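You operate a simulated robot arm through the tools that you are given. There is no shell and no other tool.

You are at the controls of a simulated two-armed robot. One attempt, no reset.

JOB
Scan the loaded slide; if the display says faded put it in the repair box, else in the slide tray.
Fine: feed knob to Feed; one scan, dpi dial as it is; watch the display; then the knob to Free; shut the scanner tray again; leave the scanner on; the repair box stays where it is. Where these are worked on the way, their far stop is far enough and under half their travel is too little: feed knob, scanner tray.

The check looks at the end state, three seconds after you hand in, the way a careful person would. Anything else that was tipped, shoved, dropped, spilled or broken makes it a failure.

ROBOT AND FRAMES
Two 7-joint arms with two-finger parallel grippers on one trunk that stands fixed in place. Base frame: the origin is at the foot of the trunk, x ahead of it, y to its left, z up. Readings come in m, degrees, newtons and seconds.
The left shoulder is at [0.05, 0.158, 1.133], the right one opposite. With the tool pointing down near the work surface each hand reaches from about 0.2 to 0.66 m from the base axis, measured 20 degrees to its own side. Payload 3.91 kg a hand.
Tool frame (each hand has its own): the origin (TCP) lies between the finger pads and is the grasp point; the fingertips stand 0.03 m ahead of it; z points along the fingers, y is the line along which they close. The gripper opens to 0.11 m. The fingers are 0.02 m wide and 0.01 m thick; the gripper's body (0.048 by 0.112 m) begins 0.055 m behind the TCP.
Orientation is told as [roll, pitch, yaw] about the base's x, y, z axes, in that order, counted from this pose: with the fingers straight down and closing along the base's y, the tool's x points along the base's -x, its y along +y and its z along -z.

CONTROLS
- The arms move only by the tool servo_tool. It takes "left_deltas", "right_deltas" or both (then of equal length, played together; a hand with none holds still); each is a list of rows, each a list of 7 numbers: the closure in counts, from 0 (fully open) to 255 (shut), then the shift along the tool's x, y, z in m, then the turn, a rotation vector about the tool's x, y, z in degrees. In form: [[fingers, dx, dy, dz, ax, ay, az], ...]. A call has 1 to 20 rows; each row shifts and turns the commanded pose from where the row before left it, along the tool's axes as they then stand. Rows are played at 5 a second. More than 0.05 m and 8.6 degrees between two rows, or a gripper value outside its range, and nothing of the call is played. A pose out of reach is approached as far as the arm can. The call stops where the force on the tool passes 40 N (or 10 N more than at its start, if that is more) or the arm is blocked; 0.2 s more then pass. The fingers move at their own pace (about 0.153 m/s each) and stop on an object; they squeeze with about 26 N. The grip force told is the motor's: it shows also when the fingers shut on nothing. Time passes only in rows, and 0.2 s behind the last, so rows that do not move let the fingers close. The reply holds the time, the measured pose of the TCP, the force on the tool along the base axes, the opening and the grip force, in the units named above and with some noise, with the torque about the TCP (base axes, N m) and any sound that the robot's microphone picked up.
- Cameras (640 x 400 px; columns grow to the right, rows downward): "scene" is now at [0.1096, 0.0582, 1.2751]; the picture's right is [0.65, -0.76, 0.00], its down [-0.40, -0.34, -0.85] and it looks along [0.65, 0.55, -0.53] (base axes); focal length 214 px, centre (320, 200). "left" rides on the left gripper at [0.072, -0.017, -0.103] in its tool frame; the picture's right is [0.23, 0.97, 0.00], its down [-0.76, 0.18, -0.62] and it looks along [-0.61, 0.14, 0.78] (tool axes); focal length 222 px, centre (320, 200). "right" rides on the right gripper at [0.072, 0.017, -0.103] in its tool frame; the picture's right is [-0.23, 0.97, 0.00], its down [-0.76, -0.18, -0.62] and it looks along [-0.61, -0.14, 0.78] (tool axes); focal length 222 px, centre (320, 200). There is no depth. A picture from a camera that has moved, and an enlarged one, comes with that camera's place and axes in the base frame and with its lens.
- grab_frame(camera): a new picture of that camera. It takes no simulated time.
- move_column(by): slides the trunk up (or, below 0, down) by that many m; the arms and the scene camera ride with it, the base frame stays. It gives what a move gives, with no picture.
- head_to(pan, tilt): turns the head with the scene camera to pan (to the left, within 80 degrees either way) and tilt (down, from -29 to 69), counted from straight ahead of the robot. It gives what a move gives.
- inspect(camera, box): a new picture of the part [left, top, right, bottom] of that camera's present view, enlarged. It takes no simulated time.
- close_job(): hands the job in; it is judged then, once.

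Nothing tells you positions but the pictures and the camera data. Unless the task says otherwise, let go and move clear before handing in.

The tools are called after "Call:" as name(argument=value, ...) on one line, values as JSON. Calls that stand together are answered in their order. servo_tool: Moves the arms, as the interface text tells. Its arguments: {"type":"object","properties":{"left_deltas":{"type":"array","items":{"type":"array","items":{"type":"number"}}},"right_deltas":{"type":"array","items":{"type":"array","items":{"type":"number"}}}},"required":[]} The other tools are called the same way: move_column (by) moves the trunk up or down; head_to (pan, tilt) turns the head that bears the scene camera; grab_frame (camera) takes a picture; inspect (camera, box) takes an enlarged picture of a part of a camera's view; close_job () hands the job in.

At the start:

```text
t: 0.0
left_position: [0.382, 0.432, 1.0862]
left_orientation: [0.0, 0.0, 0.0]
left_force: [0.4, -0.3, -0.6]
left_moment: [0.01, 0.03, -0.01]
left_opening: 0.1103
left_gripper_force: 0.0
right_position: [0.3404, 0.0223, 1.1525]
right_orientation: [0.2, 0.0, 0.1]
right_force: [0.2, -0.4, -0.6]
right_moment: [-0.01, -0.03, 0.01]
right_opening: 0.11
right_gripper_force: 0.0
trunk travel left (down, up): [-0.375, 0.107]
head pan, tilt (commanded): [40.4, 31.9]
```

scene: 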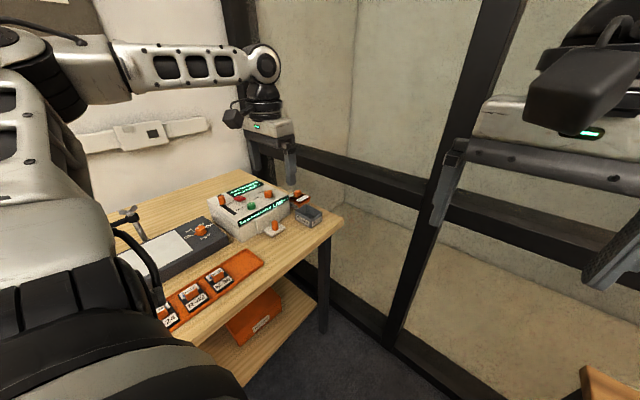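
right: 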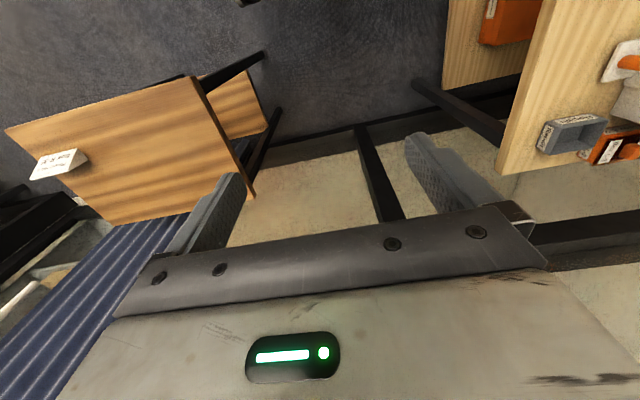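
left: 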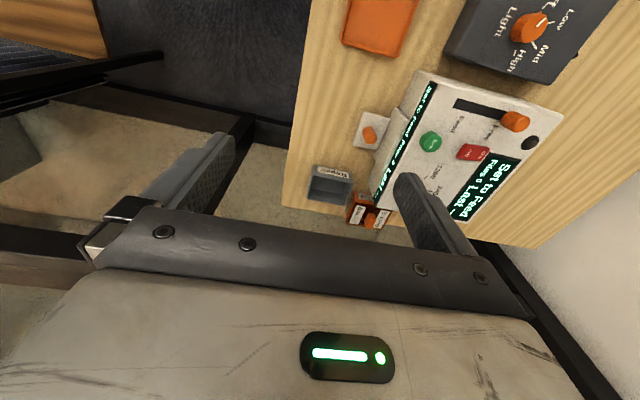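

I see a scanner on a wooden bench to the left-front, with a light table, an orange tray with slides, and a few small boxes. I'll look closer at everything before moving.

Call:
inspect(camera="scene", box=[190, 160, 350, 260])

Call:
inspect(camera="scene", box=[110, 220, 290, 340])

Call:
inspect(camera="left", box=[290, 0, 610, 240])

```text
4.00 times, centred on (270, 210) of scene
camera zoom: at [0.1096, 0.0582, 1.2751], right [0.65, -0.76, 0.0], down [-0.4, -0.34, -0.85], along [0.65, 0.55, -0.53], focal length 858 px, centre (520, 160)
```

zoom: 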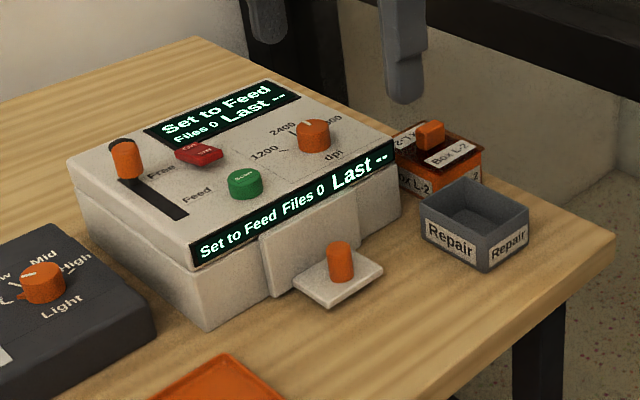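

```text
3.33 times, centred on (200, 280) of scene
camera zoom: at [0.1096, 0.0582, 1.2751], right [0.65, -0.76, 0.0], down [-0.4, -0.34, -0.85], along [0.65, 0.55, -0.53], focal length 715 px, centre (720, -67)
```

zoom: 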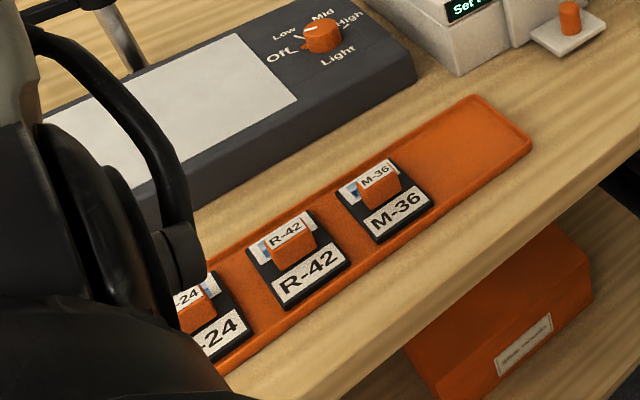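

```text
1.67 times, centred on (450, 120) of left
camera zoom: at [0.3106, 0.4147, 1.1893], right [-0.23, 0.97, 0.0], down [0.76, 0.18, 0.62], along [0.61, 0.14, -0.78], focal length 370 px, centre (103, 333)
```

zoom: 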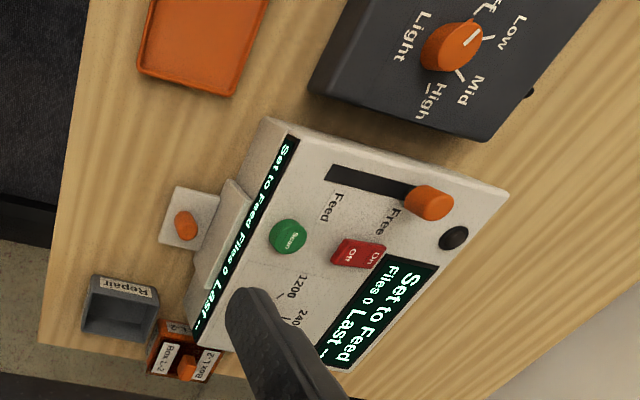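

The scanner reads "Set to Feed"; I place its Scan button near (0.40, 0.60, 0.90). I'll aim the head at the bench to localise everything better.

Call:
head_to(pan=62, tilt=38)

```text
t: 0.8
left_position: [0.3819, 0.433, 1.0868]
left_orientation: [0.0, 0.0, 0.1]
left_force: [0.3, -0.3, 0.3]
left_moment: [0.02, 0.0, 0.0]
left_opening: 0.1101
left_gripper_force: 0.0
right_position: [0.3398, 0.0229, 1.152]
right_orientation: [0.1, 0.0, 0.0]
right_force: [-0.2, -0.1, 0.6]
right_moment: [0.01, -0.02, 0.03]
right_opening: 0.11
right_gripper_force: 0.1
trunk travel left (down, up): [-0.375, 0.107]
head pan, tilt (commanded): [62.0, 38.0]
```

The head has turned toward the bench; now a picture from there to localise items.

Call:
grab_frame(camera="scene")

Call:
inspect(camera="scene", box=[300, 100, 460, 200])

Call:
inspect(camera="scene", box=[200, 160, 360, 260])

```text
taken
camera scene: at [0.0819, 0.0763, 1.2658], right [0.88, -0.47, 0.0], down [-0.29, -0.54, -0.79], along [0.37, 0.7, -0.62], focal length 214 px, centre (320, 200)
```

scene: 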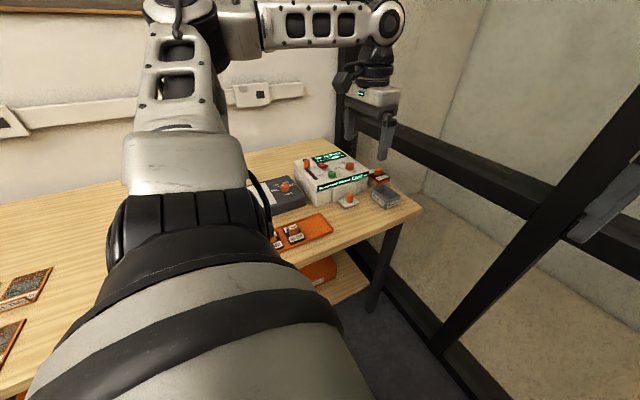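

```text
4.00 times, centred on (380, 150) of scene
camera zoom: at [0.0819, 0.0763, 1.2658], right [0.88, -0.47, 0.0], down [-0.29, -0.54, -0.79], along [0.37, 0.7, -0.62], focal length 858 px, centre (80, 400)
```

zoom: 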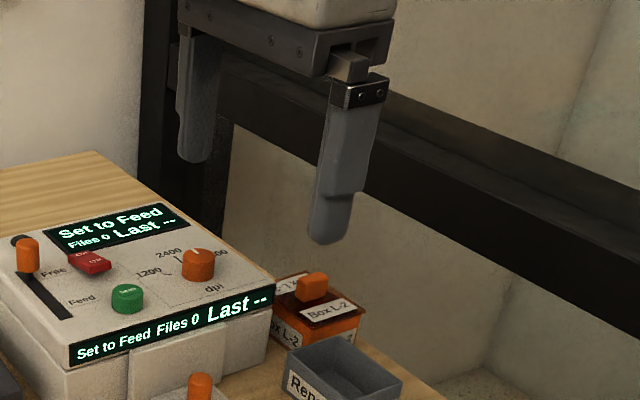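

```text
4.00 times, centred on (280, 210) of scene
camera zoom: at [0.0819, 0.0763, 1.2658], right [0.88, -0.47, 0.0], down [-0.29, -0.54, -0.79], along [0.37, 0.7, -0.62], focal length 858 px, centre (480, 160)
```

zoom: 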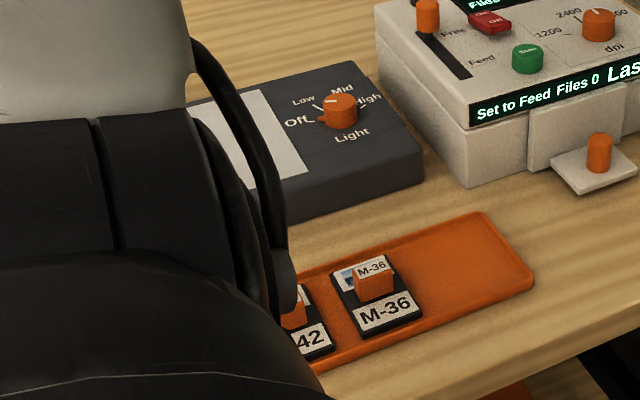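

I see the scanner, slide tray with one empty place, and grey repair box. I'll move the left hand high over the bench so its camera looks down onto the scanner for triangulation.

Call:
servo_tool(left_deltas=[[0, 0.03, 0.034, 0, 0, 0, 0], [0, 0.03, 0.034, 0, 0, 0, 0], [0, 0.03, 0.034, 0, 0, 0, 0], [0, 0.03, 0.033, 0, 0, 0, 0], [0, 0, 0, 0, 0, 0, 0], [0, 0, 0, 0, 0, 0, 0]])

Call:
grab_frame(camera="left")

```text
t: 2.2
left_position: [0.2629, 0.5674, 1.0895]
left_orientation: [0.0, 0.0, 0.0]
left_force: [0.3, -0.2, 1.2]
left_moment: [-0.01, 0.01, -0.04]
left_opening: 0.11
left_gripper_force: 0.1
right_position: [0.3407, 0.0216, 1.1521]
right_orientation: [0.0, -0.1, 0.0]
right_force: [0.4, 0.1, 0.6]
right_moment: [0.01, 0.0, 0.02]
right_opening: 0.1101
right_gripper_force: 0.1
trunk travel left (down, up): [-0.375, 0.107]
head pan, tilt (commanded): [62.0, 38.0]
```

```text
taken
camera left: at [0.1906, 0.5493, 1.1923], right [-0.23, 0.97, 0.0], down [0.76, 0.18, 0.62], along [0.61, 0.14, -0.78], focal length 222 px, centre (320, 200)
```

left: 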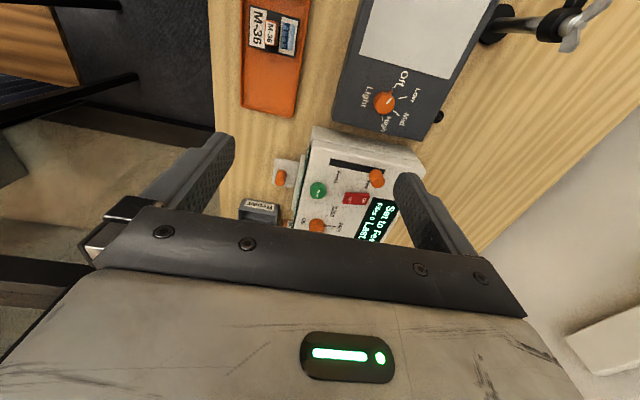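

The left camera now sees scanner, light table and tray from above. I'll enlarge it.

Call:
inspect(camera="left", box=[230, 120, 430, 245])

Call:
inspect(camera="left", box=[200, 0, 456, 160])

Call:
inspect(camera="scene", box=[280, 130, 440, 230])

Call:
grab_frame(camera="scene")

```text
3.20 times, centred on (330, 182) of left
camera zoom: at [0.1906, 0.5493, 1.1923], right [-0.23, 0.97, 0.0], down [0.76, 0.18, 0.62], along [0.61, 0.14, -0.78], focal length 711 px, centre (288, 256)
```

zoom: 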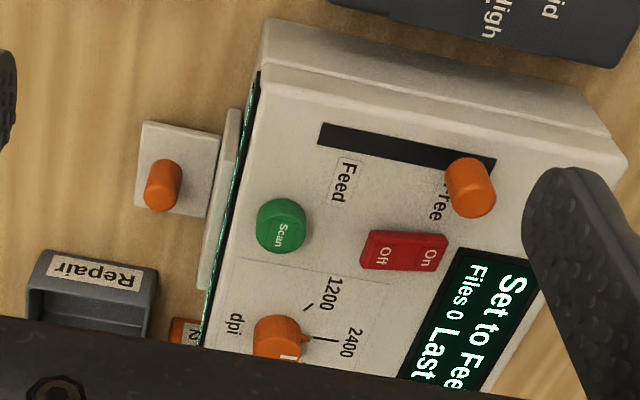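

```text
2.50 times, centred on (328, 80) of left
camera zoom: at [0.1906, 0.5493, 1.1923], right [-0.23, 0.97, 0.0], down [0.76, 0.18, 0.62], along [0.61, 0.14, -0.78], focal length 555 px, centre (300, 500)
```

zoom: 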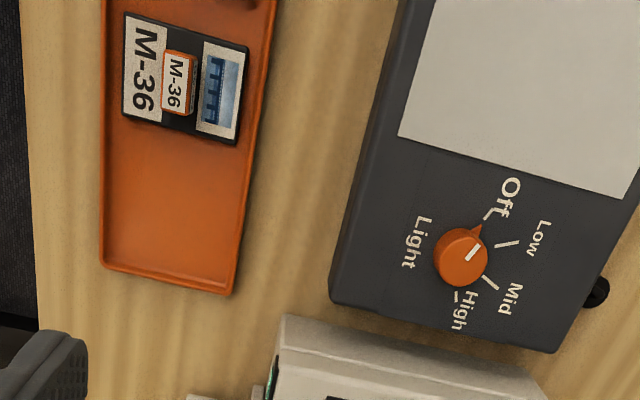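

```text
4.00 times, centred on (360, 180) of scene
camera zoom: at [0.0819, 0.0764, 1.2658], right [0.88, -0.47, 0.0], down [-0.29, -0.54, -0.79], along [0.37, 0.7, -0.62], focal length 858 px, centre (160, 280)
```

zoom: 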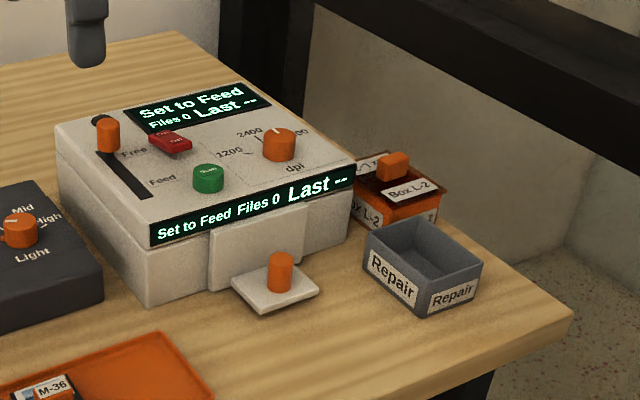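

```text
taken
camera scene: at [0.0819, 0.0764, 1.2658], right [0.88, -0.47, 0.0], down [-0.29, -0.54, -0.79], along [0.37, 0.7, -0.62], focal length 214 px, centre (320, 200)
```

scene: 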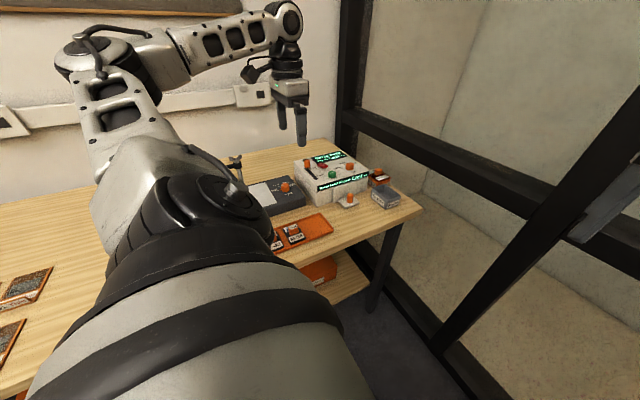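

Scan button is near (0.404, 0.596, 0.898), feed knob near (0.35, 0.675, 0.92), tray knob near (0.435, 0.529, 0.845). I'll zoom in on details from both cameras.

Call:
inspect(camera="scene", box=[330, 165, 410, 215])

Call:
inspect(camera="scene", box=[260, 200, 340, 250])

Call:
inspect(camera="scene", box=[290, 145, 370, 195])

Call:
inspect(camera="left", box=[230, 150, 310, 200])

```text
8.00 times, centred on (370, 190) of scene
camera zoom: at [0.0819, 0.0764, 1.2658], right [0.88, -0.47, 0.0], down [-0.29, -0.54, -0.79], along [0.37, 0.7, -0.62], focal length 1716 px, centre (-80, 280)
```

zoom: 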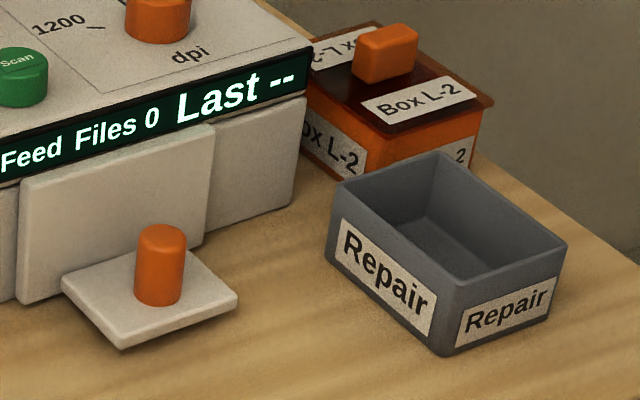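

```text
8.00 times, centred on (300, 225) of scene
camera zoom: at [0.0819, 0.0764, 1.2658], right [0.88, -0.47, 0.0], down [-0.29, -0.54, -0.79], along [0.37, 0.7, -0.62], focal length 1716 px, centre (480, 0)
```

zoom: 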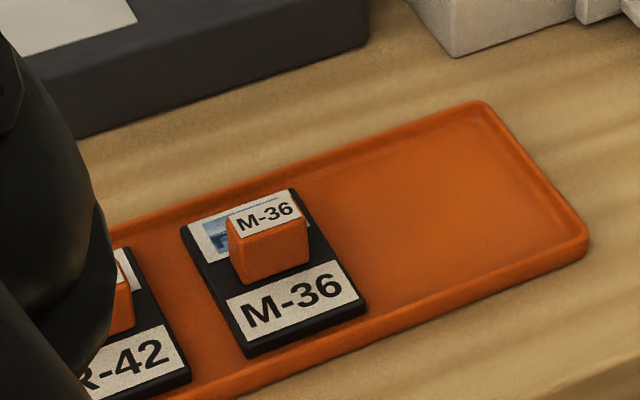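

```text
8.00 times, centred on (330, 170) of scene
camera zoom: at [0.0819, 0.0764, 1.2658], right [0.88, -0.47, 0.0], down [-0.29, -0.54, -0.79], along [0.37, 0.7, -0.62], focal length 1716 px, centre (240, 440)
```

zoom: 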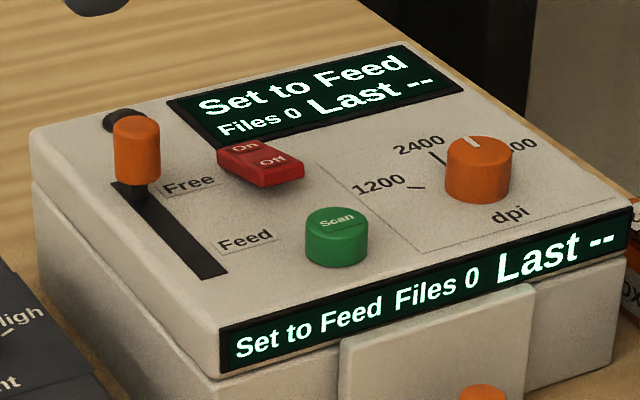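

```text
8.00 times, centred on (270, 175) of left
camera zoom: at [0.1906, 0.5493, 1.1923], right [-0.23, 0.97, 0.0], down [0.76, 0.18, 0.62], along [0.61, 0.14, -0.78], focal length 1777 px, centre (720, 400)
```

zoom: 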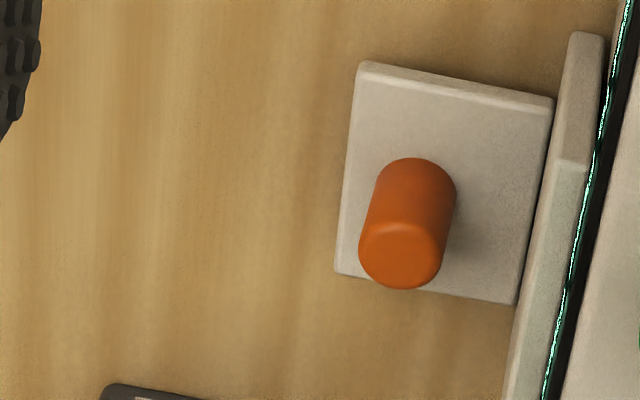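

I've localised the bench: slide tray's empty place near (0.28, 0.484), repair box near (0.556, 0.49), rim 0.844. I'll now test reach by moving above the feed knob at safe height.

Call:
servo_tool(left_deltas=[[0, -0.022, 0.027, 0.02, 0, 0, 0], [0, -0.022, 0.027, 0.02, 0, 0, 0], [0, -0.022, 0.027, 0.02, 0, 0, 0], [0, -0.021, 0.027, 0.02, 0, 0, 0], [0, 0, 0, 0, 0, 0, 0], [0, 0, 0, 0, 0, 0, 0]])

Call:
inspect(camera="scene", box=[280, 90, 440, 190])

Call:
grab_frame(camera="left")

```text
t: 3.6
left_position: [0.3492, 0.6762, 1.0084]
left_orientation: [0.0, -0.1, -0.2]
left_force: [0.0, 0.2, 0.2]
left_moment: [0.0, -0.01, 0.02]
left_opening: 0.1101
left_gripper_force: 0.1
right_position: [0.3407, 0.0225, 1.1516]
right_orientation: [0.0, 0.0, 0.0]
right_force: [-0.4, -0.7, 0.5]
right_moment: [0.01, 0.01, -0.02]
right_opening: 0.1104
right_gripper_force: 0.0
trunk travel left (down, up): [-0.375, 0.107]
head pan, tilt (commanded): [62.0, 38.0]
```

```text
4.00 times, centred on (360, 140) of scene
camera zoom: at [0.0818, 0.0764, 1.2658], right [0.88, -0.47, 0.0], down [-0.29, -0.54, -0.79], along [0.37, 0.7, -0.62], focal length 858 px, centre (160, 440)
```

zoom: 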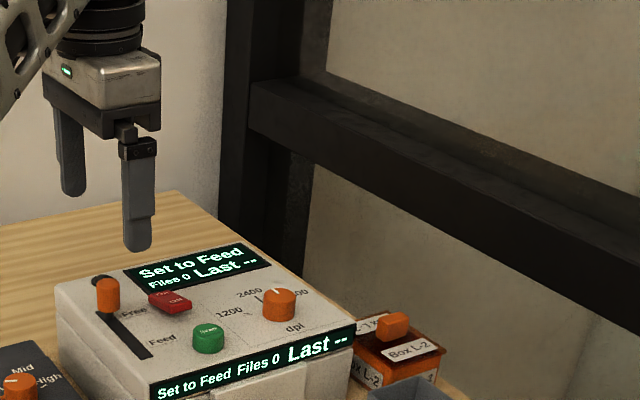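

```text
taken
camera left: at [0.2771, 0.6594, 1.1111], right [-0.23, 0.97, 0.0], down [0.76, 0.18, 0.62], along [0.61, 0.14, -0.78], focal length 222 px, centre (320, 200)
```

left: 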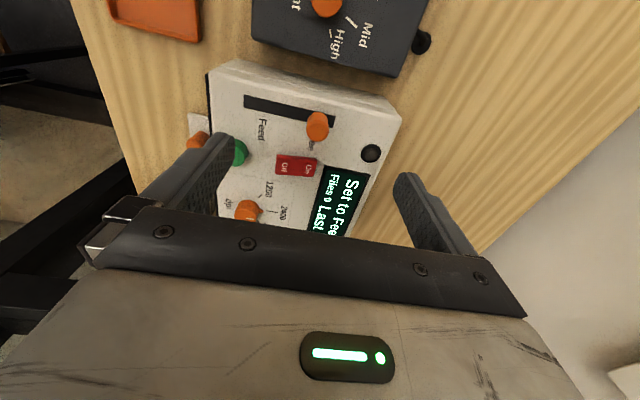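

Reach is fine; the hand is above the feed knob. I'll zoom the left camera for exact positions of the knob and slot.

Call:
inspect(camera="left", box=[200, 50, 420, 187])

Call:
inspect(camera="scene", box=[290, 145, 370, 195])

```text
2.91 times, centred on (310, 118) of left
camera zoom: at [0.2771, 0.6594, 1.1111], right [-0.23, 0.97, 0.0], down [0.76, 0.18, 0.62], along [0.61, 0.14, -0.78], focal length 646 px, centre (349, 437)
```

zoom: 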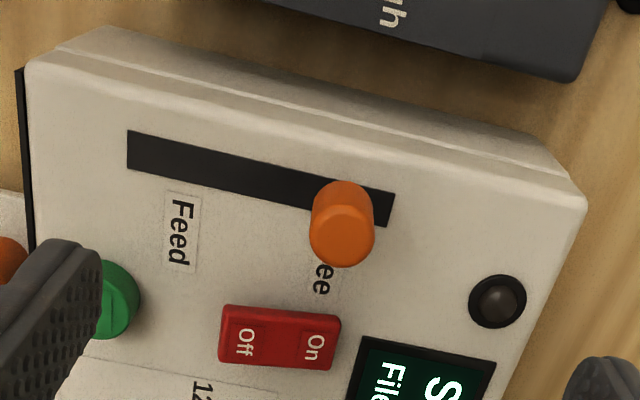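

```text
8.00 times, centred on (330, 170) of scene
camera zoom: at [0.0818, 0.0764, 1.2658], right [0.88, -0.47, 0.0], down [-0.29, -0.54, -0.79], along [0.37, 0.7, -0.62], focal length 1716 px, centre (240, 440)
```

zoom: 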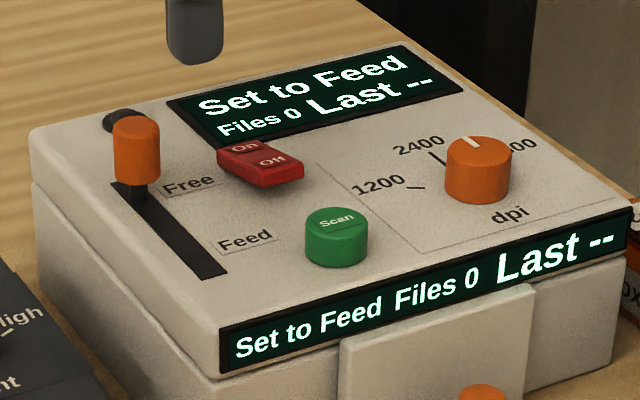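

The feed knob's top is at (0.350, 0.674, 0.922), slot along y from 0.602 to 0.691, so Feed lies toward the robot's −y. I'll straddle it with half-open fingers.

Call:
servo_tool(left_deltas=[[139, 0, -0.001, 0, 0, 0, 0], [139, 0, -0.001, 0, 0, 0, 0], [139, 0, 0, 0.02, 0, 0, 0], [139, 0, 0, 0.02, 0, 0, 0], [139, 0, 0, 0.02, 0, 0, 0], [139, 0, 0, 0.019, 0, 0, 0], [139, 0, 0, 0, 0, 0, 0]])

Call:
inspect(camera="scene", box=[280, 130, 376, 190])

Call:
grab_frame(camera="left")

```text
t: 5.2
left_position: [0.3507, 0.6738, 0.9274]
left_orientation: [0.0, 0.0, -0.1]
left_force: [-0.9, -0.5, 0.0]
left_moment: [0.03, 0.01, -0.01]
left_opening: 0.0501
left_gripper_force: 0.0
right_position: [0.3401, 0.0209, 1.1529]
right_orientation: [0.1, -0.1, 0.0]
right_force: [0.0, 0.5, -0.2]
right_moment: [0.01, 0.01, 0.0]
right_opening: 0.1101
right_gripper_force: 0.0
trunk travel left (down, up): [-0.375, 0.107]
head pan, tilt (commanded): [62.0, 38.0]
```

```text
6.67 times, centred on (328, 160) of scene
camera zoom: at [0.0818, 0.0763, 1.2658], right [0.88, -0.47, 0.0], down [-0.29, -0.54, -0.79], along [0.37, 0.7, -0.62], focal length 1430 px, centre (267, 467)
```

zoom: 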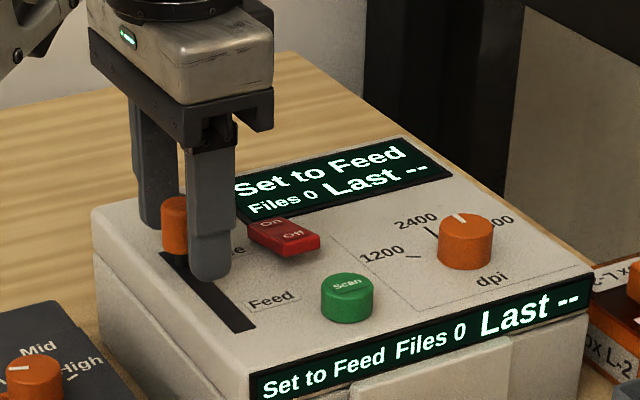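

```text
taken
camera left: at [0.2785, 0.6565, 1.03], right [-0.23, 0.97, 0.0], down [0.76, 0.18, 0.62], along [0.61, 0.14, -0.78], focal length 222 px, centre (320, 200)
```

left: 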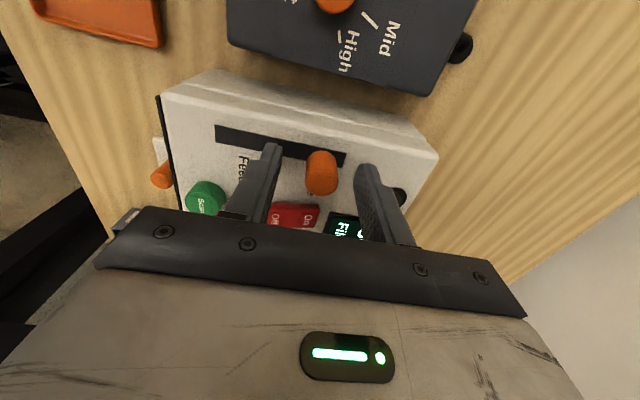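

The knob stands between the two fingers. I'll close on it.

Call:
servo_tool(left_deltas=[[255, 0, 0, 0, 0, 0, 0], [255, 0, 0, 0, 0, 0, 0], [255, 0, 0, 0, 0, 0, 0]])

```text
t: 6.0
left_position: [0.3507, 0.6744, 0.9262]
left_orientation: [0.0, 0.0, 0.1]
left_force: [1.3, 0.9, -1.0]
left_moment: [0.03, -0.05, 0.0]
left_opening: 0.0185
left_gripper_force: 45.0
right_position: [0.3421, 0.0227, 1.1511]
right_orientation: [0.1, 0.1, -0.1]
right_force: [-0.4, 0.0, -1.4]
right_moment: [-0.01, -0.02, -0.01]
right_opening: 0.1097
right_gripper_force: 0.0
trunk travel left (down, up): [-0.375, 0.107]
head pan, tilt (commanded): [62.0, 38.0]
```

The knob (18.5 mm wide) is gripped. I'll slide it toward −y to Feed.

Call:
servo_tool(left_deltas=[[255, 0, -0.012, 0, 0, 0, 0], [255, 0, -0.012, 0, 0, 0, 0], [255, 0, -0.012, 0, 0, 0, 0], [255, 0, -0.012, 0, 0, 0, 0], [255, 0, -0.006, 0, 0, 0, 0], [255, 0, -0.004, 0, 0, 0, 0], [255, 0, 0, 0, 0, 0, 0]])

Call:
inspect(camera="scene", box=[280, 130, 376, 190])

```text
t: 7.7
left_position: [0.3498, 0.618, 0.926]
left_orientation: [0.3, -0.3, 0.2]
left_force: [12.4, 27.8, 10.1]
left_moment: [-0.25, 0.18, 0.08]
left_opening: 0.0182
left_gripper_force: 44.9
right_position: [0.3418, 0.0248, 1.1517]
right_orientation: [0.0, 0.0, 0.0]
right_force: [-0.1, -0.2, 0.0]
right_moment: [-0.01, 0.01, 0.01]
right_opening: 0.1101
right_gripper_force: 0.0
trunk travel left (down, up): [-0.375, 0.107]
head pan, tilt (commanded): [62.0, 38.0]
```

```text
6.67 times, centred on (328, 160) of scene
camera zoom: at [0.0826, 0.0782, 1.2657], right [0.88, -0.47, 0.0], down [-0.29, -0.55, -0.79], along [0.37, 0.69, -0.62], focal length 1430 px, centre (267, 467)
```

zoom: 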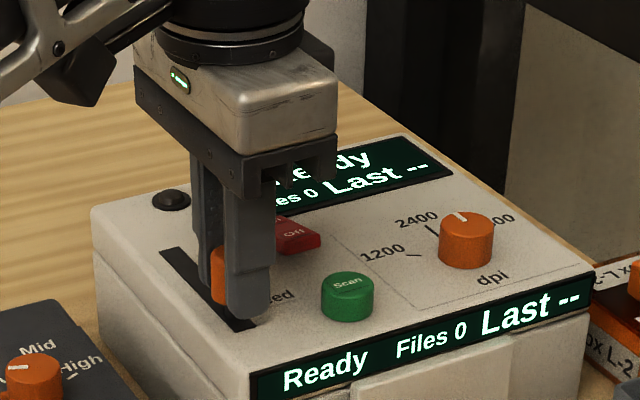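

The display reads "Ready" and the knob is at its Feed stop. I'll relax the push, release and rise.

Call:
servo_tool(left_deltas=[[255, 0, 0.002, 0, 0, 0, 0], [255, 0, 0, 0, 0, 0, 0], [150, 0, 0, 0, 0, 0, 0], [150, 0, 0, 0, 0, 0, 0], [150, 0, 0, -0.02, 0, 0, 0], [150, 0, 0, -0.02, 0, 0, 0], [150, 0, 0, -0.02, 0, 0, 0], [150, 0, 0, 0, 0, 0, 0]])

Call:
inspect(camera="scene", box=[280, 130, 376, 190])

Call:
inspect(camera="left", box=[200, 50, 440, 200])

```text
t: 9.4
left_position: [0.3494, 0.6174, 0.9873]
left_orientation: [0.0, 0.1, -0.1]
left_force: [-0.2, 0.9, -0.3]
left_moment: [-0.01, 0.02, -0.02]
left_opening: 0.0453
left_gripper_force: 0.1
right_position: [0.3412, 0.0227, 1.1512]
right_orientation: [0.0, 0.0, 0.0]
right_force: [0.1, 0.4, 0.0]
right_moment: [0.02, -0.04, 0.0]
right_opening: 0.1099
right_gripper_force: 0.0
trunk travel left (down, up): [-0.375, 0.107]
head pan, tilt (commanded): [62.0, 38.0]
```

```text
6.67 times, centred on (328, 160) of scene
camera zoom: at [0.0819, 0.0764, 1.2658], right [0.88, -0.47, 0.0], down [-0.29, -0.54, -0.79], along [0.37, 0.7, -0.62], focal length 1430 px, centre (267, 467)
```

zoom: 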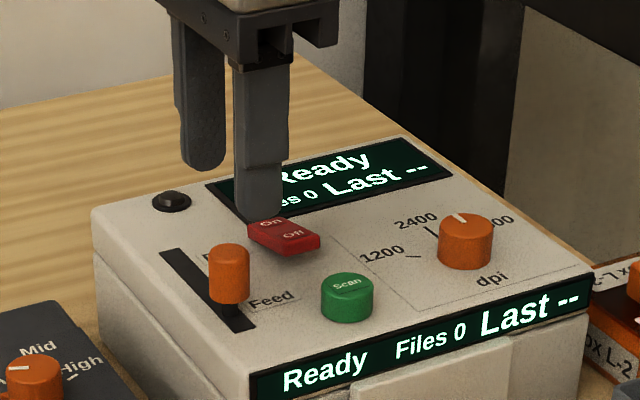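

```text
2.67 times, centred on (320, 125) of left
camera zoom: at [0.2772, 0.5992, 1.0904], right [-0.23, 0.97, 0.0], down [0.76, 0.18, 0.62], along [0.61, 0.14, -0.78], focal length 592 px, centre (320, 400)
```

zoom: 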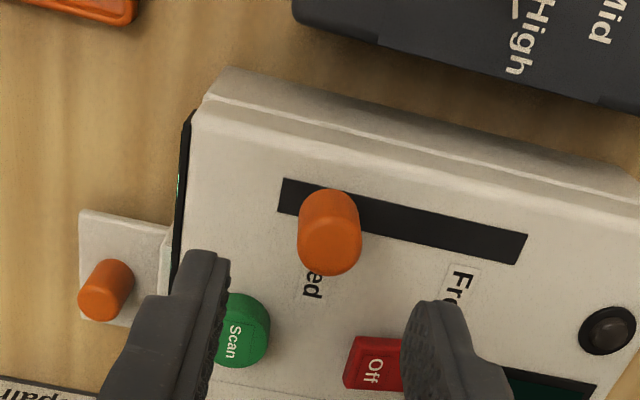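

Feed is set and "Ready" shows. The Scan button's top is at (0.403, 0.595, 0.902); I'll close the fingers and hover above it.

Call:
servo_tool(left_deltas=[[255, -0.02, -0.008, 0, 0, 0, 0], [255, -0.02, -0.008, 0, 0, 0, 0], [255, -0.0136, -0.0064, 0, 0, 0, 0], [255, 0, 0, 0.02, 0, 0, 0], [255, 0, 0, 0.02, 0, 0, 0], [255, 0, 0, 0, 0, 0, 0]])

Call:
inspect(camera="scene", box=[280, 130, 376, 190])

Call:
inspect(camera="left", box=[200, 80, 440, 230])

```text
t: 10.8
left_position: [0.4022, 0.5933, 0.9462]
left_orientation: [0.1, -0.1, -0.1]
left_force: [-0.2, -0.6, 0.3]
left_moment: [0.0, 0.0, 0.04]
left_opening: 0.0002
left_gripper_force: 25.5
right_position: [0.3397, 0.0219, 1.1518]
right_orientation: [0.0, 0.0, -0.1]
right_force: [1.0, 0.5, 0.1]
right_moment: [0.0, -0.01, -0.02]
right_opening: 0.1101
right_gripper_force: 0.1
trunk travel left (down, up): [-0.375, 0.107]
head pan, tilt (commanded): [62.0, 38.0]
```

```text
6.67 times, centred on (328, 160) of scene
camera zoom: at [0.0818, 0.0763, 1.2658], right [0.88, -0.47, 0.0], down [-0.29, -0.54, -0.79], along [0.37, 0.7, -0.62], focal length 1430 px, centre (267, 467)
```

zoom: 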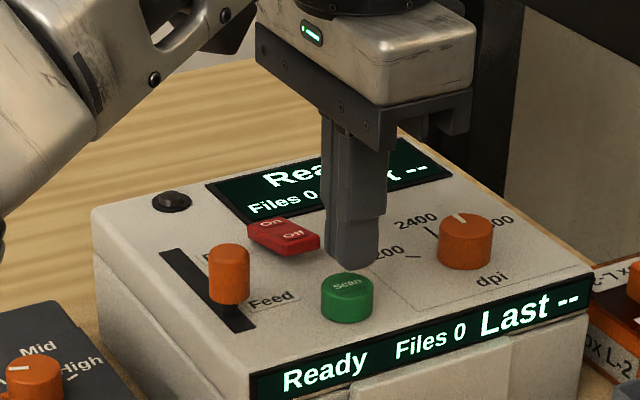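

```text
2.67 times, centred on (320, 155) of left
camera zoom: at [0.3303, 0.5766, 1.0499], right [-0.23, 0.97, 0.0], down [0.76, 0.18, 0.62], along [0.61, 0.14, -0.78], focal length 592 px, centre (320, 320)
```

zoom: 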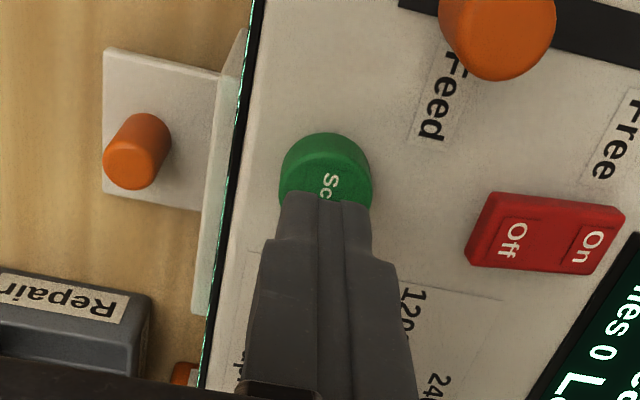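

The closed fingertips hover just over the Scan button. I'll press slowly downward.

Call:
servo_tool(left_deltas=[[255, 0, 0.001, 0.006, 0, 0, 0], [255, 0, 0, 0.004, 0, 0, 0], [255, 0, 0, 0.003, 0, 0, 0], [255, 0, 0, 0.002, 0, 0, 0]])

Call:
inspect(camera="scene", box=[280, 130, 376, 190])

```text
t: 11.8
left_position: [0.4034, 0.5955, 0.9315]
left_orientation: [-0.1, -0.1, 0.1]
left_force: [-1.0, -0.3, 1.0]
left_moment: [-0.01, 0.0, 0.01]
left_opening: 0.0
left_gripper_force: 25.4
right_position: [0.3397, 0.0228, 1.1515]
right_orientation: [0.2, 0.0, 0.0]
right_force: [0.0, 0.5, -0.1]
right_moment: [-0.02, -0.02, -0.01]
right_opening: 0.1101
right_gripper_force: 0.0
trunk travel left (down, up): [-0.375, 0.107]
head pan, tilt (commanded): [62.0, 38.0]
```

```text
6.67 times, centred on (328, 160) of scene
camera zoom: at [0.0818, 0.0763, 1.2658], right [0.88, -0.47, 0.0], down [-0.29, -0.54, -0.79], along [0.37, 0.7, -0.62], focal length 1430 px, centre (267, 467)
```

zoom: 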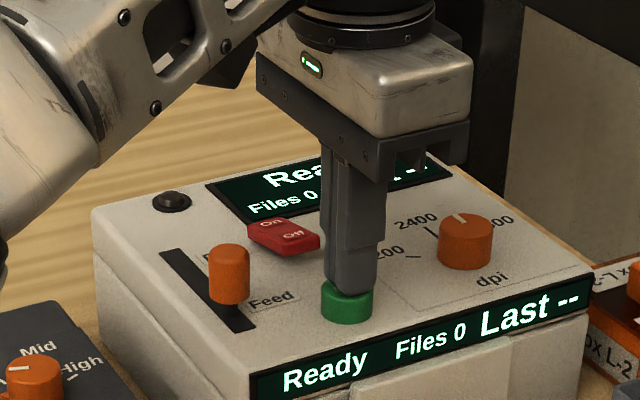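

Fingertips are about at the button's top with no force yet; I'll keep pressing in small steps.

Call:
servo_tool(left_deltas=[[255, 0, 0, 0.0015, 0, 0, 0], [255, 0, 0, 0.0015, 0, 0, 0]])

Call:
inspect(camera="scene", box=[280, 130, 376, 190])

```text
t: 12.4
left_position: [0.403, 0.596, 0.9293]
left_orientation: [0.0, -0.1, 0.0]
left_force: [0.3, 0.8, 1.9]
left_moment: [0.01, -0.04, -0.01]
left_opening: 0.0
left_gripper_force: 26.4
right_position: [0.3398, 0.0215, 1.1525]
right_orientation: [0.2, 0.0, 0.0]
right_force: [0.9, 0.2, -0.1]
right_moment: [-0.01, 0.01, 0.01]
right_opening: 0.1099
right_gripper_force: 0.0
trunk travel left (down, up): [-0.375, 0.107]
head pan, tilt (commanded): [62.0, 38.0]
heard: click
```

```text
6.67 times, centred on (328, 160) of scene
camera zoom: at [0.0818, 0.0762, 1.2658], right [0.88, -0.47, 0.0], down [-0.29, -0.54, -0.79], along [0.37, 0.7, -0.62], focal length 1430 px, centre (267, 467)
```

zoom: 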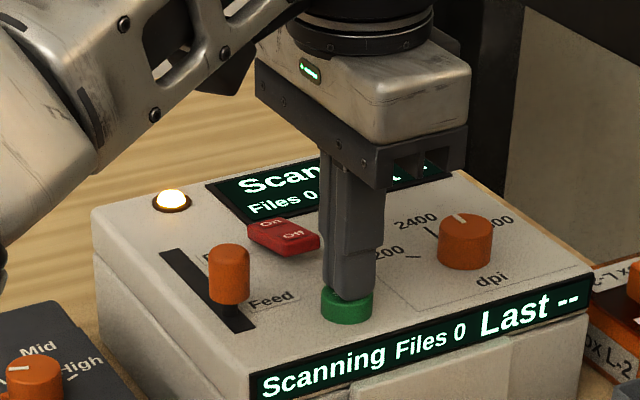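

A click, lamp lit and the display says "Scanning". I'll lift off and wait, watching the display.

Call:
servo_tool(left_deltas=[[255, 0, 0, -0.02, 0, 0, 0], [255, 0, 0, -0.03, 0, 0, 0], [255, 0, 0, -0.03, 0, 0, 0], [255, 0, 0, 0, 0, 0, 0]])

Call:
inspect(camera="scene", box=[280, 130, 376, 190])

```text
t: 13.4
left_position: [0.401, 0.5954, 1.0074]
left_orientation: [0.0, -0.1, 0.0]
left_force: [0.4, -0.4, 0.6]
left_moment: [-0.01, 0.03, 0.03]
left_opening: 0.0
left_gripper_force: 25.9
right_position: [0.3399, 0.0223, 1.15]
right_orientation: [0.1, 0.0, 0.0]
right_force: [0.2, 0.8, 0.4]
right_moment: [-0.02, -0.03, 0.0]
right_opening: 0.1098
right_gripper_force: 0.0
trunk travel left (down, up): [-0.375, 0.107]
head pan, tilt (commanded): [62.0, 38.0]
```

```text
6.67 times, centred on (328, 160) of scene
camera zoom: at [0.0819, 0.0765, 1.2657], right [0.88, -0.47, 0.0], down [-0.29, -0.54, -0.79], along [0.37, 0.7, -0.62], focal length 1430 px, centre (267, 467)
```

zoom: 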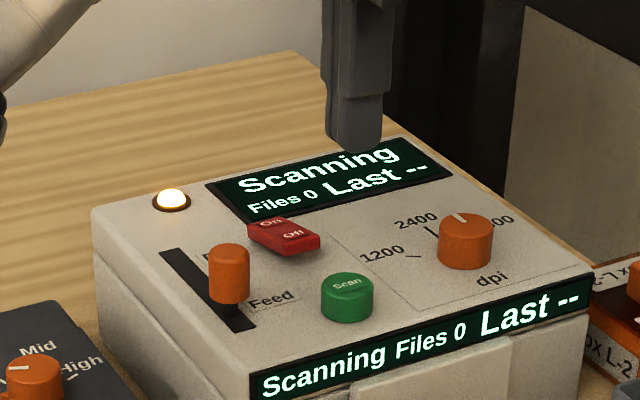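

The scanner is scanning. I'll wait while holding still.

Call:
servo_tool(left_deltas=[[255, 0, 0, 0, 0, 0, 0], [255, 0, 0, 0, 0, 0, 0], [255, 0, 0, 0, 0, 0, 0], [255, 0, 0, 0, 0, 0, 0], [255, 0, 0, 0, 0, 0, 0], [255, 0, 0, 0, 0, 0, 0], [255, 0, 0, 0, 0, 0, 0], [255, 0, 0, 0, 0, 0, 0], [255, 0, 0, 0, 0, 0, 0], [255, 0, 0, 0, 0, 0, 0]])

Call:
inspect(camera="scene", box=[280, 130, 376, 190])

```text
t: 15.7
left_position: [0.4015, 0.5953, 1.0076]
left_orientation: [0.0, 0.1, 0.0]
left_force: [0.1, 0.0, 0.3]
left_moment: [-0.01, -0.01, 0.0]
left_opening: 0.0001
left_gripper_force: 26.6
right_position: [0.3398, 0.0214, 1.1516]
right_orientation: [0.1, 0.0, 0.0]
right_force: [0.5, 0.4, -0.2]
right_moment: [0.02, -0.01, 0.01]
right_opening: 0.1097
right_gripper_force: 0.1
trunk travel left (down, up): [-0.375, 0.107]
head pan, tilt (commanded): [62.0, 38.0]
```

```text
6.67 times, centred on (328, 160) of scene
camera zoom: at [0.0819, 0.0764, 1.2658], right [0.88, -0.47, 0.0], down [-0.29, -0.54, -0.79], along [0.37, 0.7, -0.62], focal length 1430 px, centre (267, 467)
```

zoom: 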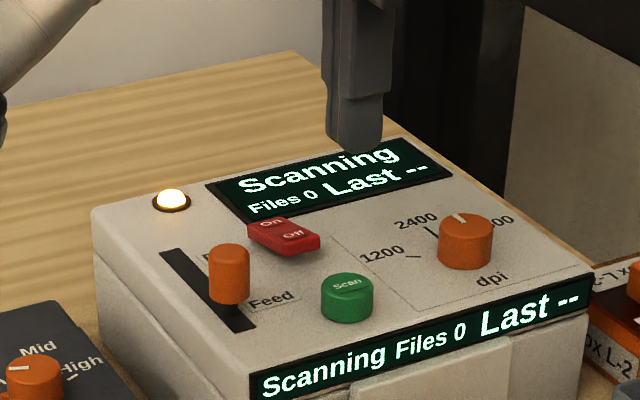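

Still scanning. I'll wait on.

Call:
servo_tool(left_deltas=[[255, 0, 0, 0, 0, 0, 0], [255, 0, 0, 0, 0, 0, 0], [255, 0, 0, 0, 0, 0, 0], [255, 0, 0, 0, 0, 0, 0], [255, 0, 0, 0, 0, 0, 0], [255, 0, 0, 0, 0, 0, 0], [255, 0, 0, 0, 0, 0, 0], [255, 0, 0, 0, 0, 0, 0], [255, 0, 0, 0, 0, 0, 0], [255, 0, 0, 0, 0, 0, 0]])

Call:
inspect(camera="scene", box=[280, 130, 376, 190])

```text
t: 17.9
left_position: [0.4016, 0.5946, 1.0074]
left_orientation: [0.0, 0.0, 0.0]
left_force: [0.1, -0.6, -0.1]
left_moment: [-0.01, 0.01, 0.03]
left_opening: 0.0002
left_gripper_force: 25.6
right_position: [0.3394, 0.0219, 1.1518]
right_orientation: [0.2, 0.0, 0.0]
right_force: [-0.5, -0.1, -0.3]
right_moment: [-0.03, 0.04, -0.02]
right_opening: 0.1102
right_gripper_force: 0.1
trunk travel left (down, up): [-0.375, 0.107]
head pan, tilt (commanded): [62.0, 38.0]
```

```text
6.67 times, centred on (328, 160) of scene
camera zoom: at [0.0819, 0.0764, 1.2658], right [0.88, -0.47, 0.0], down [-0.29, -0.54, -0.79], along [0.37, 0.7, -0.62], focal length 1430 px, centre (267, 467)
```

zoom: 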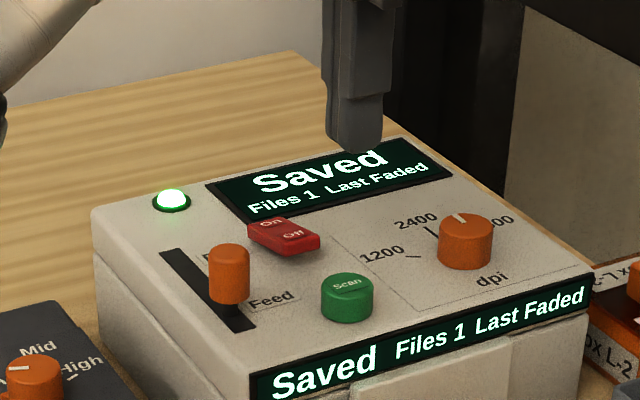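

The scan is saved: "Files 1, Last Faded", so the slide goes to the repair box. Now I return to the feed knob at (0.350, 0.618) to set it to Free.

Call:
servo_tool(left_deltas=[[139, 0.0257, 0.012, 0, 0, 0, 0], [139, 0.0257, 0.012, 0, 0, 0, 0], [139, 0, 0, 0, 0, 0, 0], [139, 0, 0, 0.02, 0, 0, 0], [139, 0, 0, 0.02, 0, 0, 0], [139, 0, 0, 0.02, 0, 0, 0], [139, 0, 0, 0.02, 0, 0, 0], [139, 0, 0, 0, 0, 0, 0]])

Call:
inspect(camera="left", box=[200, 80, 440, 230])

Call:
inspect(camera="scene", box=[280, 130, 376, 190])

```text
t: 19.6
left_position: [0.3516, 0.619, 0.9275]
left_orientation: [0.1, -0.1, 0.0]
left_force: [0.6, 0.1, -0.4]
left_moment: [0.01, -0.03, -0.02]
left_opening: 0.0502
left_gripper_force: 0.1
right_position: [0.3411, 0.0219, 1.1519]
right_orientation: [0.1, 0.0, 0.0]
right_force: [-0.5, 0.0, -0.3]
right_moment: [0.01, -0.07, -0.02]
right_opening: 0.1099
right_gripper_force: 0.0
trunk travel left (down, up): [-0.375, 0.107]
head pan, tilt (commanded): [62.0, 38.0]
```

```text
2.67 times, centred on (320, 155) of left
camera zoom: at [0.2797, 0.6012, 1.0311], right [-0.23, 0.97, 0.0], down [0.76, 0.18, 0.62], along [0.61, 0.14, -0.78], focal length 592 px, centre (320, 320)
```

zoom: 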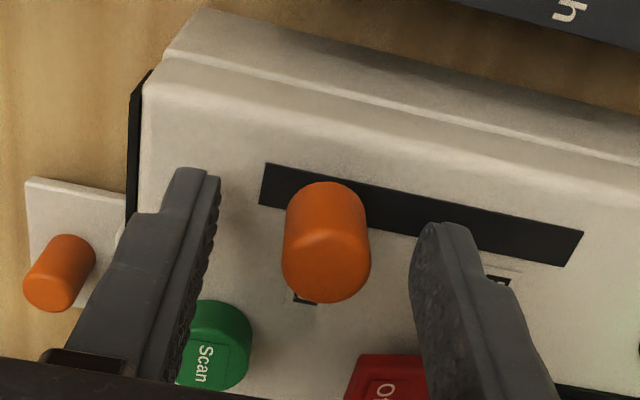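

```text
6.67 times, centred on (328, 160) of scene
camera zoom: at [0.0818, 0.0763, 1.2658], right [0.88, -0.47, 0.0], down [-0.29, -0.54, -0.79], along [0.37, 0.7, -0.62], focal length 1430 px, centre (267, 467)
```

zoom: 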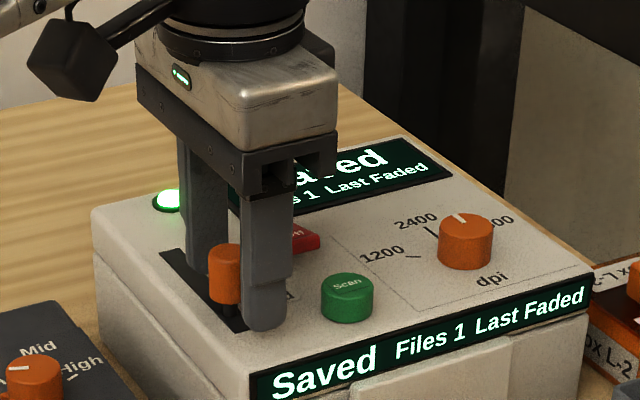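

The fingers straddle the knob again. I'll grip and slide it toward +y to Free.

Call:
servo_tool(left_deltas=[[255, 0, 0, 0, 0, 0, 0], [255, 0, 0, 0, 0, 0, 0], [255, 0, 0, 0, 0, 0, 0], [255, 0, 0.012, 0, 0, 0, 0], [255, 0, 0.012, 0, 0, 0, 0], [255, 0, 0.012, 0, 0, 0, 0], [255, 0, 0.012, 0, 0, 0, 0], [255, 0, 0.006, 0, 0, 0, 0], [255, 0, 0.004, 0, 0, 0, 0], [255, 0, 0, 0, 0, 0, 0]])

Call:
inspect(camera="scene", box=[280, 130, 376, 190])

```text
t: 21.9
left_position: [0.3511, 0.6763, 0.927]
left_orientation: [-0.4, 0.2, -0.2]
left_force: [-17.9, -18.5, -14.5]
left_moment: [-0.14, -0.25, 0.02]
left_opening: 0.0186
left_gripper_force: 45.4
right_position: [0.3402, 0.0216, 1.151]
right_orientation: [0.2, 0.0, 0.0]
right_force: [0.0, -0.3, 0.5]
right_moment: [-0.03, 0.02, -0.01]
right_opening: 0.1099
right_gripper_force: 0.2
trunk travel left (down, up): [-0.375, 0.107]
head pan, tilt (commanded): [62.0, 38.0]
```

```text
6.67 times, centred on (328, 160) of scene
camera zoom: at [0.0809, 0.0762, 1.2658], right [0.88, -0.47, 0.0], down [-0.29, -0.54, -0.79], along [0.37, 0.7, -0.62], focal length 1430 px, centre (267, 467)
```

zoom: 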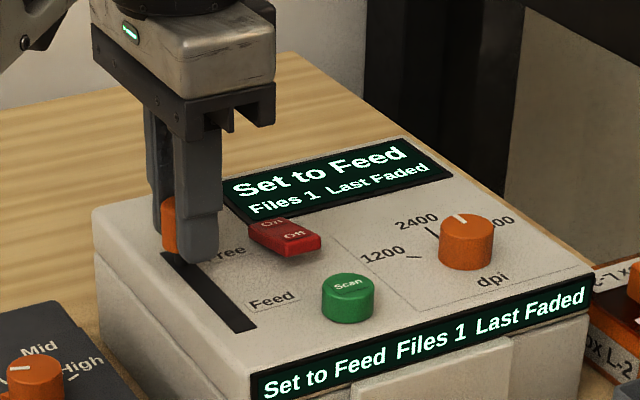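

The knob is at the Free stop ("Set to Feed" again, Files 1). I'll relax, release and rise.

Call:
servo_tool(left_deltas=[[255, 0, -0.002, 0, 0, 0, 0], [255, 0, 0, 0, 0, 0, 0], [150, 0, 0, 0, 0, 0, 0], [150, 0, 0, 0, 0, 0, 0], [150, 0, 0, -0.02, 0, 0, 0], [150, 0, 0, -0.02, 0, 0, 0], [150, 0, 0, -0.02, 0, 0, 0], [150, 0, 0, -0.02, 0, 0, 0], [150, 0, 0, 0, 0, 0, 0]])

Call:
inspect(camera="scene", box=[280, 130, 376, 190])

```text
t: 23.9
left_position: [0.3526, 0.677, 1.0097]
left_orientation: [0.0, 0.0, 0.0]
left_force: [0.1, -0.2, 0.0]
left_moment: [0.0, -0.01, -0.01]
left_opening: 0.0455
left_gripper_force: 0.1
right_position: [0.3403, 0.0218, 1.1519]
right_orientation: [0.2, -0.1, -0.1]
right_force: [-0.8, -0.3, 0.8]
right_moment: [-0.01, 0.0, -0.01]
right_opening: 0.1103
right_gripper_force: 0.1
trunk travel left (down, up): [-0.375, 0.107]
head pan, tilt (commanded): [62.0, 38.0]
```

```text
6.67 times, centred on (328, 160) of scene
camera zoom: at [0.0819, 0.0764, 1.2658], right [0.88, -0.47, 0.0], down [-0.29, -0.54, -0.79], along [0.37, 0.7, -0.62], focal length 1430 px, centre (267, 467)
```

zoom: 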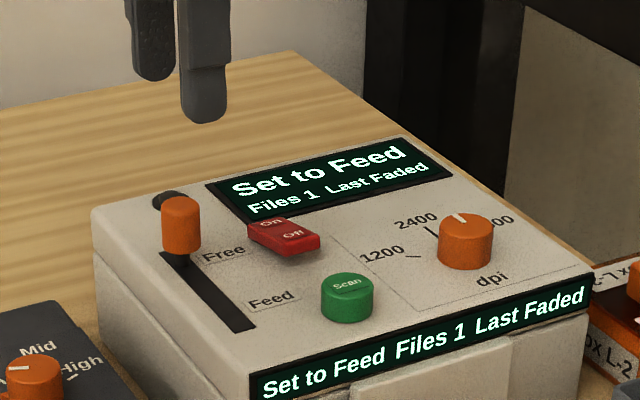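

Knob at Free. Next I move the hand toward the front, above the scanner tray's knob at (0.437, 0.530).

Call:
servo_tool(left_deltas=[[170, -0.017, -0.03, 0, 0, 0, 0], [170, -0.017, -0.03, 0, 0, 0, 0], [170, -0.017, -0.03, 0, 0, 0, 0], [170, -0.017, -0.03, 0, 0, 0, 0], [170, -0.016, -0.027, 0, 0, 0, 0], [170, 0, 0, 0, 0, 0, 0]])

Call:
inspect(camera="left", box=[160, 0, 480, 200])

Call:
inspect(camera="scene", box=[320, 140, 416, 200])

```text
t: 25.2
left_position: [0.434, 0.5277, 1.0087]
left_orientation: [-0.1, -0.1, 0.0]
left_force: [-0.3, -0.5, 0.2]
left_moment: [-0.01, 0.0, 0.01]
left_opening: 0.0364
left_gripper_force: 0.1
right_position: [0.3406, 0.0219, 1.1523]
right_orientation: [0.0, 0.0, 0.0]
right_force: [0.6, -0.4, 0.2]
right_moment: [0.04, 0.01, -0.01]
right_opening: 0.1101
right_gripper_force: 0.2
trunk travel left (down, up): [-0.375, 0.107]
head pan, tilt (commanded): [62.0, 38.0]
```

```text
2.00 times, centred on (320, 100) of left
camera zoom: at [0.3625, 0.5106, 1.112], right [-0.23, 0.97, 0.0], down [0.76, 0.18, 0.62], along [0.61, 0.14, -0.78], focal length 444 px, centre (320, 400)
```

zoom: 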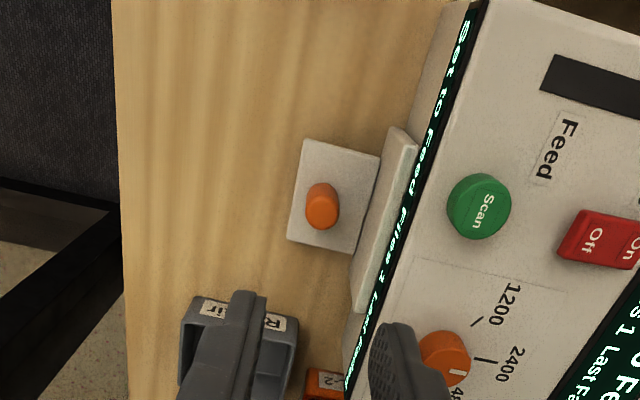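

```text
6.67 times, centred on (368, 170) of scene
camera zoom: at [0.0819, 0.0764, 1.2658], right [0.88, -0.47, 0.0], down [-0.29, -0.54, -0.79], along [0.37, 0.7, -0.62], focal length 1430 px, centre (0, 400)
```

zoom: 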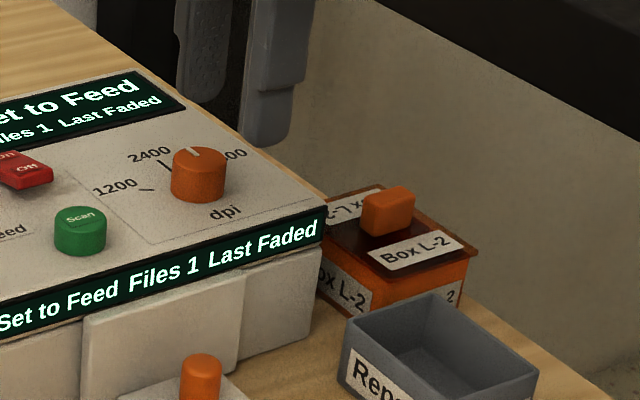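

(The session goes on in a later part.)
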